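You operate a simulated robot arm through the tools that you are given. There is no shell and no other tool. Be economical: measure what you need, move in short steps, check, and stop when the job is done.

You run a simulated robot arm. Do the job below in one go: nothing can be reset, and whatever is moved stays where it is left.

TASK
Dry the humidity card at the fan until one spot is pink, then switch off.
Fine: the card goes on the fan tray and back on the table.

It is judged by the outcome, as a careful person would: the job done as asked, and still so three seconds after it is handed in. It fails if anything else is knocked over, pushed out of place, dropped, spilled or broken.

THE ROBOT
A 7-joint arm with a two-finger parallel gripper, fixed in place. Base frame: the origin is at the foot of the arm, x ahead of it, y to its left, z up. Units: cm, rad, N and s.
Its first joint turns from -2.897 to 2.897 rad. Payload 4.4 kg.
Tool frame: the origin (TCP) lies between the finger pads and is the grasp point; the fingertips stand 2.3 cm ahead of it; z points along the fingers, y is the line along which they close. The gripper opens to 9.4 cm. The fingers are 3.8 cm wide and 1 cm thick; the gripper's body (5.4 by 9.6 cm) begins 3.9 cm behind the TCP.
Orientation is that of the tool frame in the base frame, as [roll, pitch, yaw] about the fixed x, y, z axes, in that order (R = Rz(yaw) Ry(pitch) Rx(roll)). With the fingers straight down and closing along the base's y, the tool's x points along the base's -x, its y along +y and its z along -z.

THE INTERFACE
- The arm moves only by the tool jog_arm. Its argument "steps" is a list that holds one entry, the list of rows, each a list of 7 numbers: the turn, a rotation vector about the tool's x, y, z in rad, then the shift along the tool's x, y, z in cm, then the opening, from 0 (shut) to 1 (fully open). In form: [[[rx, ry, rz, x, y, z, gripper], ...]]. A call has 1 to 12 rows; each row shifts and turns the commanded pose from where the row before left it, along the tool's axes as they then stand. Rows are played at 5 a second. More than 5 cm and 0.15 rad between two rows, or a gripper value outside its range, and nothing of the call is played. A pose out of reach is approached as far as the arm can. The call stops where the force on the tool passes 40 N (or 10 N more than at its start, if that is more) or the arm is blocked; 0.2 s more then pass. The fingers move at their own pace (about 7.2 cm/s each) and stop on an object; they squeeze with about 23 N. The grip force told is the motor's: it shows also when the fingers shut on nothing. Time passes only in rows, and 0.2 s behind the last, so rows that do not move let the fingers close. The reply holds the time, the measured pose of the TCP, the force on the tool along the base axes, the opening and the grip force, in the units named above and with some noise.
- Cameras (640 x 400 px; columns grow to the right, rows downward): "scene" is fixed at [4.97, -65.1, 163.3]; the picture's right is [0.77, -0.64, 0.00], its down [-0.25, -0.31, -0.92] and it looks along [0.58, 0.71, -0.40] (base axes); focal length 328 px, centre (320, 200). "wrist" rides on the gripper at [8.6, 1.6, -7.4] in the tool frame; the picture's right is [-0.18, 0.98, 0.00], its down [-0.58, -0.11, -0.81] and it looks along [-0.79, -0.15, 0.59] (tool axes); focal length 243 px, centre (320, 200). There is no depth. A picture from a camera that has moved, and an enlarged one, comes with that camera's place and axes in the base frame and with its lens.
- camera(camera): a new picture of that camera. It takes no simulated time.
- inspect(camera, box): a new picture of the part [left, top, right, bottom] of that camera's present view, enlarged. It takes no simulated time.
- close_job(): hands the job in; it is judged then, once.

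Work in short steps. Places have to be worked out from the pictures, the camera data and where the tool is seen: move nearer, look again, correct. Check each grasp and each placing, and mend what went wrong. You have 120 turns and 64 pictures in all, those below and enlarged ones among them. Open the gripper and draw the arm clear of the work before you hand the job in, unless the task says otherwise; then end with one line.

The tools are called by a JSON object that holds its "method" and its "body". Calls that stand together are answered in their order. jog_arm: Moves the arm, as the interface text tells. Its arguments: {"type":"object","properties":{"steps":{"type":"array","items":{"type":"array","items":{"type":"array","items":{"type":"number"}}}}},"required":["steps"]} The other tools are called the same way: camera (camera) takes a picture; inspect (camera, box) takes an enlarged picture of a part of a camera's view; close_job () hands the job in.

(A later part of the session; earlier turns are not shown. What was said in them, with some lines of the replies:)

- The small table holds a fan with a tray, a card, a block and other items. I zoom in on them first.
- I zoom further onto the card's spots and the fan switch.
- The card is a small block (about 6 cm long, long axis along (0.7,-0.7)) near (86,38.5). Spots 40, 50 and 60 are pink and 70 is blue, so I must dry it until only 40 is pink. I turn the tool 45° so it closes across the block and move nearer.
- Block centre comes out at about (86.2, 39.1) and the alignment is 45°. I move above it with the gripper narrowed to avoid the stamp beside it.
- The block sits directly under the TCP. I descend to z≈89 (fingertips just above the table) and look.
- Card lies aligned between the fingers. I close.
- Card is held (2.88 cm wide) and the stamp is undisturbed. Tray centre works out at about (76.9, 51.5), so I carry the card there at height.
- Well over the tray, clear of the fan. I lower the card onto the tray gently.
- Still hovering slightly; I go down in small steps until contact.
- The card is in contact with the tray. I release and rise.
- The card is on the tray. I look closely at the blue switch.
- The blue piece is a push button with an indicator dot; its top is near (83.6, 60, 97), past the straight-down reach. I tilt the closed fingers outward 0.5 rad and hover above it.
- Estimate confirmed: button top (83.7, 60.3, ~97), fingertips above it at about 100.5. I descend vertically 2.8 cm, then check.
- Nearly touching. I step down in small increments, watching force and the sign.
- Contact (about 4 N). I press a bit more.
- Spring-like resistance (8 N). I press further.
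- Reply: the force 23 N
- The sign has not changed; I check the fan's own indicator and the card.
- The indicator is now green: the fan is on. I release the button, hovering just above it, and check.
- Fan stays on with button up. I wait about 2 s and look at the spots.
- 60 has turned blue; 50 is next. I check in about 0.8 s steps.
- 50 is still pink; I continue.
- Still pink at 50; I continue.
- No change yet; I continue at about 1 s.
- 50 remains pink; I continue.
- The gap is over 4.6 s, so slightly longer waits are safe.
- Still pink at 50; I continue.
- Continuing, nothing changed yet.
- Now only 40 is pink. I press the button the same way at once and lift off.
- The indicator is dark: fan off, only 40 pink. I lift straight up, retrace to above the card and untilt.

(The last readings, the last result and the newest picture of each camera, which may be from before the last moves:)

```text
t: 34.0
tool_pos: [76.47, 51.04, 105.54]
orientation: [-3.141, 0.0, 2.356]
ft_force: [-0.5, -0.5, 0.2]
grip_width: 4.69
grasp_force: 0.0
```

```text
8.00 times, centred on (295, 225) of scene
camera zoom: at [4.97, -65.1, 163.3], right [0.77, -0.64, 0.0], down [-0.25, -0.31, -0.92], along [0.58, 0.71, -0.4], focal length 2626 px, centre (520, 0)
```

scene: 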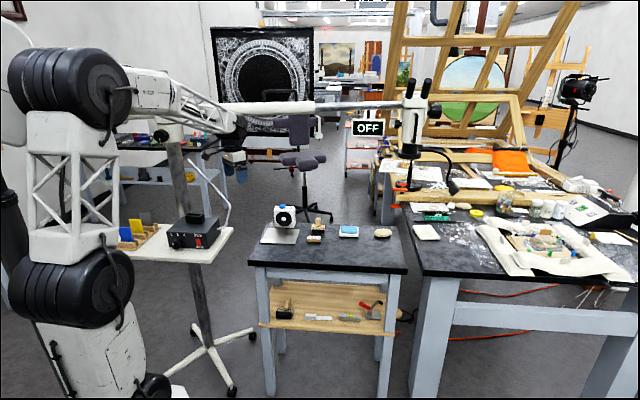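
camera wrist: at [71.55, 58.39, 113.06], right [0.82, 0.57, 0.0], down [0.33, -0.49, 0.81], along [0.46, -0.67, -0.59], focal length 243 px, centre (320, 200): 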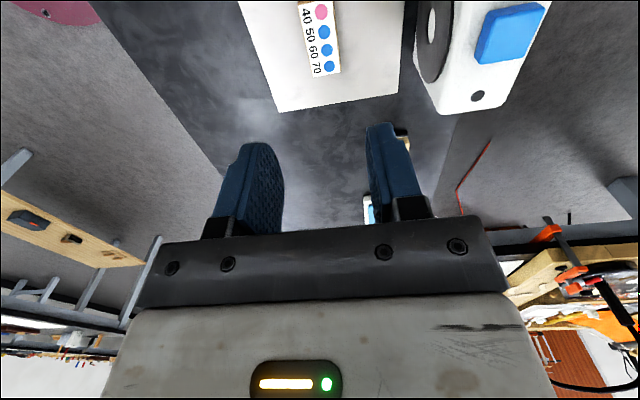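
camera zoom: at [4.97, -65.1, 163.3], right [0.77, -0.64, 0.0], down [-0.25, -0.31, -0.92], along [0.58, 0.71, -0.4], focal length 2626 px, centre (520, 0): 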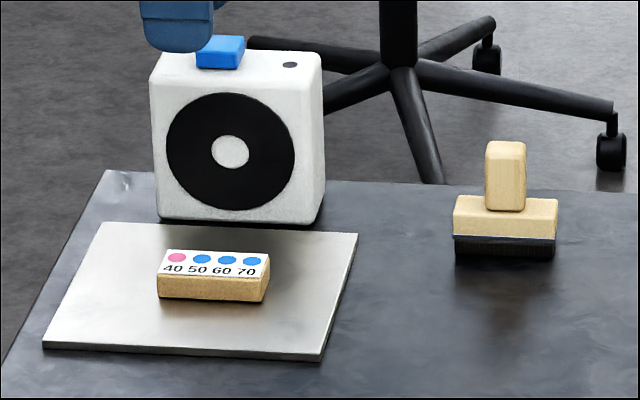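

All stable. I descend to the card again, grip, and lift.

{"method": "jog_arm", "body": {"steps": [[[0, 0, 0, 0, 0, 3, 0.5], [0, 0, 0, 0, 0, 3, 0.5], [0, 0, 0, 0, 0, 3, 0.5], [0, 0, 0, 0, 0, 3, 0.5], [0, 0, 0, 0, 0, 2, 0.5], [0, 0, 0, 0, 0, 1.8, 0.5], [0, 0, 0, 0, 0, 0, 0.3], [0, 0, 0, 0, 0, 0, 0], [0, 0, 0, 0, 0, 0, 0], [0, 0, 0, 0, 0, 0, 0]]]}}

{"method": "jog_arm", "body": {"steps": [[[0, 0, 0, 0, 0, -1.5, 0], [0, 0, 0, 0, 0, -2, 0], [0, 0, 0, 0, 0, -2, 0], [0, 0, 0, 0, 0, -2, 0], [0, 0, 0, 0, 0, -1.5, 0]]]}}

{"method": "camera", "body": {"camera": "wrist"}}

```text
t: 36.2
tool_pos: [76.41, 51.07, 89.71]
orientation: [3.141, 0.0, 2.357]
ft_force: [0.6, 0.3, 0.7]
grip_width: 2.89
grasp_force: 23.1
```

```text
t: 37.4
tool_pos: [76.54, 51.01, 98.58]
orientation: [3.141, 0.001, 2.358]
ft_force: [-0.6, -0.3, 0.2]
grip_width: 2.86
grasp_force: 22.6
```

```text
20 pictures are left
camera wrist: at [71.57, 58.42, 106.12], right [0.82, 0.57, 0.0], down [0.34, -0.49, 0.81], along [0.46, -0.67, -0.59], focal length 243 px, centre (320, 200)
```

wrist: 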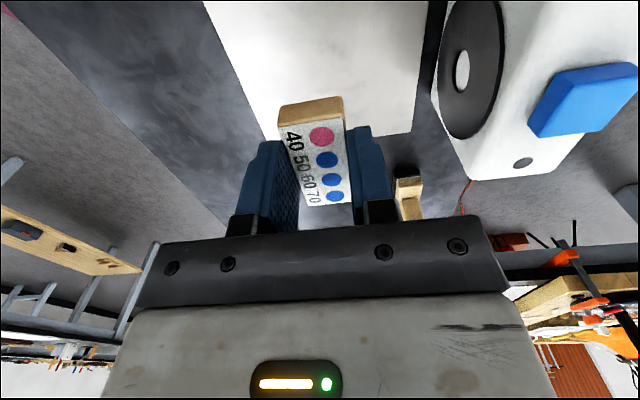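

Card held with 40 pink. I carry it back to its original place and lower it.

{"method": "jog_arm", "body": {"steps": [[[0, 0, 0, -2.2, -0.25, 0, 0], [0, 0, 0, -2.2, -0.25, 0, 0], [0, 0, 0, -2.2, -0.25, 0, 0], [0, 0, 0, -2.2, -0.25, 0, 0], [0, 0, 0, -2.2, -0.2, 0, 0], [0, 0, 0, -2.2, -0.2, 0, 0], [0, 0, 0, -2.2, -0.2, 0, 0]]]}}

{"method": "jog_arm", "body": {"steps": [[[0, 0, 0, 0, 0, 2, 0], [0, 0, 0, 0, 0, 2, 0], [0, 0, 0, 0, 0, 2, 0], [0, 0, 0, 0, 0, 1.6, 0], [0, 0, 0, 0, 0, 1, 0], [0, 0, 0, 0, 0, 0.4, 0], [0, 0, 0, 0, 0, 0.2, 0]]]}}

{"method": "inspect", "body": {"camera": "scene", "box": [290, 220, 340, 255]}}

```text
t: 39.0
tool_pos: [86.32, 38.91, 98.62]
orientation: [-3.142, 0.001, 2.357]
ft_force: [0.7, -0.7, 0.6]
grip_width: 2.89
grasp_force: 22.8
```

```text
t: 40.6
tool_pos: [86.3, 38.96, 89.21]
orientation: [-3.141, 0.0, 2.357]
ft_force: [0.0, -0.2, -0.4]
grip_width: 2.86
grasp_force: 23.1
```

```text
11.43 times, centred on (315, 238) of scene
camera zoom: at [4.97, -65.1, 163.3], right [0.77, -0.64, 0.0], down [-0.25, -0.31, -0.92], along [0.58, 0.71, -0.4], focal length 3752 px, centre (377, -229)
```

zoom: 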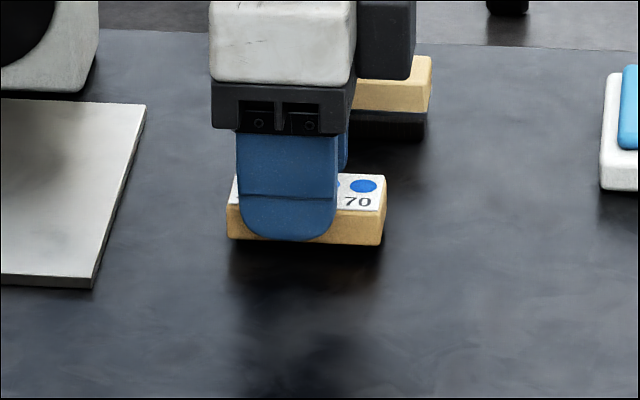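

Not quite in contact yet; a few small steps more.

{"method": "jog_arm", "body": {"steps": [[[0, 0, 0, 0, 0, 0.1, 0], [0, 0, 0, 0, 0, 0.1, 0]]]}}

```text
t: 41.2
tool_pos: [86.1, 38.97, 89.29]
orientation: [3.141, -0.001, 2.355]
ft_force: [0.9, 0.4, -0.1]
grip_width: 2.86
grasp_force: 23.0
```

No force yet; I continue down.

{"method": "jog_arm", "body": {"steps": [[[0, 0, 0, 0, 0, 0.1, 0], [0, 0, 0, 0, 0, 0, 0]]]}}

{"method": "jog_arm", "body": {"steps": [[[0, 0, 0, 0, 0, 0.1, 0], [0, 0, 0, 0, 0, 0, 0]]]}}

```text
t: 41.8
tool_pos: [86.27, 38.97, 89.04]
orientation: [-3.14, -0.002, 2.356]
ft_force: [0.4, -0.4, -0.3]
grip_width: 2.83
grasp_force: 22.8
```

```text
t: 42.4
tool_pos: [86.22, 39.0, 88.88]
orientation: [-3.141, 0.001, 2.355]
ft_force: [0.4, -0.2, 0.3]
grip_width: 2.88
grasp_force: 23.0
```

Still no contact force; further 0.1 cm steps.

{"method": "jog_arm", "body": {"steps": [[[0, 0, 0, 0, 0, 0.1, 0], [0, 0, 0, 0, 0, 0, 0]]]}}

{"method": "inspect", "body": {"camera": "scene", "box": [300, 228, 332, 248]}}

```text
t: 43.0
tool_pos: [86.21, 39.0, 88.8]
orientation: [-3.141, 0.0, 2.357]
ft_force: [-0.7, 0.7, 3.1]
grip_width: 2.87
grasp_force: 23.1
```

```text
16.00 times, centred on (316, 238) of scene
camera zoom: at [4.97, -65.1, 163.3], right [0.77, -0.64, 0.0], down [-0.25, -0.31, -0.92], along [0.58, 0.71, -0.4], focal length 5252 px, centre (384, -408)
```

zoom: 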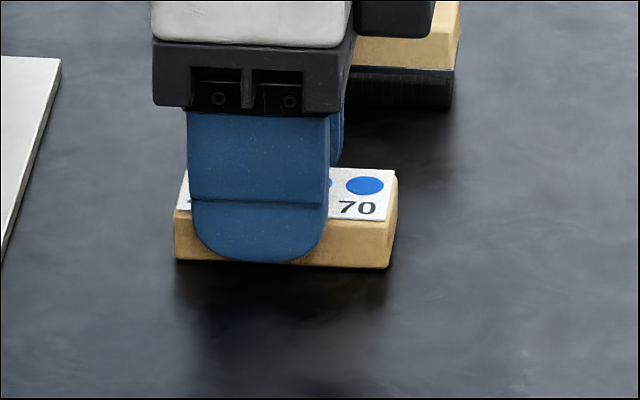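

Contact (3 N): the card rests on the table. I release and rise well clear.

{"method": "jog_arm", "body": {"steps": [[[0, 0, 0, 0, 0, 0, 0.5], [0, 0, 0, 0, 0, 0, 0.5], [0, 0, 0, 0, 0, -2, 0.5], [0, 0, 0, 0, 0, -3, 0.5], [0, 0, 0, 0, 0, -3, 0.5], [0, 0, 0, 0, 0, -3, 0.5], [0, 0, 0, 0, 0, -3, 0.6], [0, 0, 0, 0, 0, -3, 0.6]]]}}

{"method": "jog_arm", "body": {"steps": [[[0, 0, 0, 2.9, -1.4, -1.8, 1], [0, 0, 0, 2.9, -1.4, -1.8, 1], [0, 0, 0, 2.9, -1.4, -1.8, 1], [0, 0, 0, 2.9, -1.4, -1.8, 1], [0, 0, 0, 2.9, -1.4, -1.8, 1], [0, 0, 0, 0, 0, 0, 1]]]}}

{"method": "inspect", "body": {"camera": "scene", "box": [240, 190, 420, 290]}}

{"method": "inspect", "body": {"camera": "scene", "box": [270, 205, 340, 250]}}

```text
t: 44.8
tool_pos: [86.1, 39.0, 105.84]
orientation: [3.142, -0.001, 2.356]
ft_force: [0.0, -0.2, 0.2]
grip_width: 5.64
grasp_force: 0.0
```

```text
t: 46.2
tool_pos: [70.91, 44.23, 114.87]
orientation: [-3.141, -0.001, 2.356]
ft_force: [-0.4, 0.6, 0.0]
grip_width: 9.41
grasp_force: 0.1
```

```text
3.56 times, centred on (330, 240) of scene
camera zoom: at [4.97, -65.1, 163.3], right [0.77, -0.64, 0.0], down [-0.25, -0.31, -0.92], along [0.58, 0.71, -0.4], focal length 1167 px, centre (284, 58)
```

zoom: 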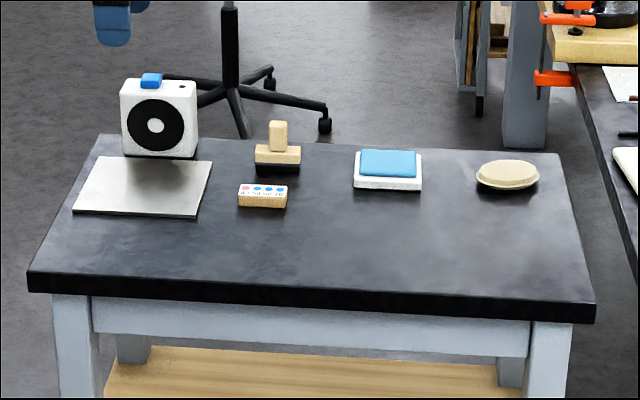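

```text
8.89 times, centred on (305, 228) of scene
camera zoom: at [4.97, -65.1, 163.3], right [0.77, -0.64, 0.0], down [-0.25, -0.31, -0.92], along [0.58, 0.71, -0.4], focal length 2918 px, centre (453, -44)
```

zoom: 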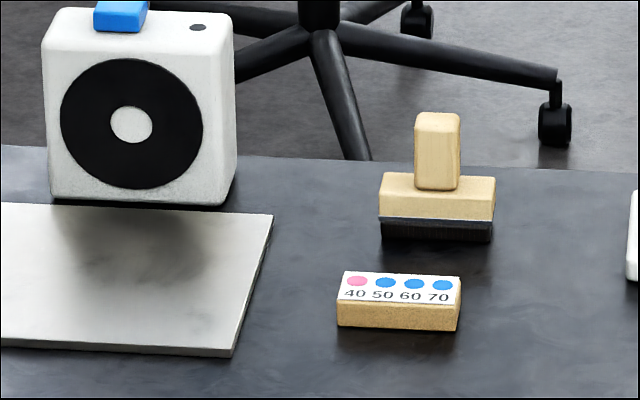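

The card is back on the table with only 40 pink, the fan is off, everything else is in place, and the arm is clear. I hand the job in.

{"method": "close_job", "body": {}}

```text
The job is handed in.
```

The humidity card was dried at the fan until only the 40 spot was pink, the fan is switched off, and the card is back where it started on the table.
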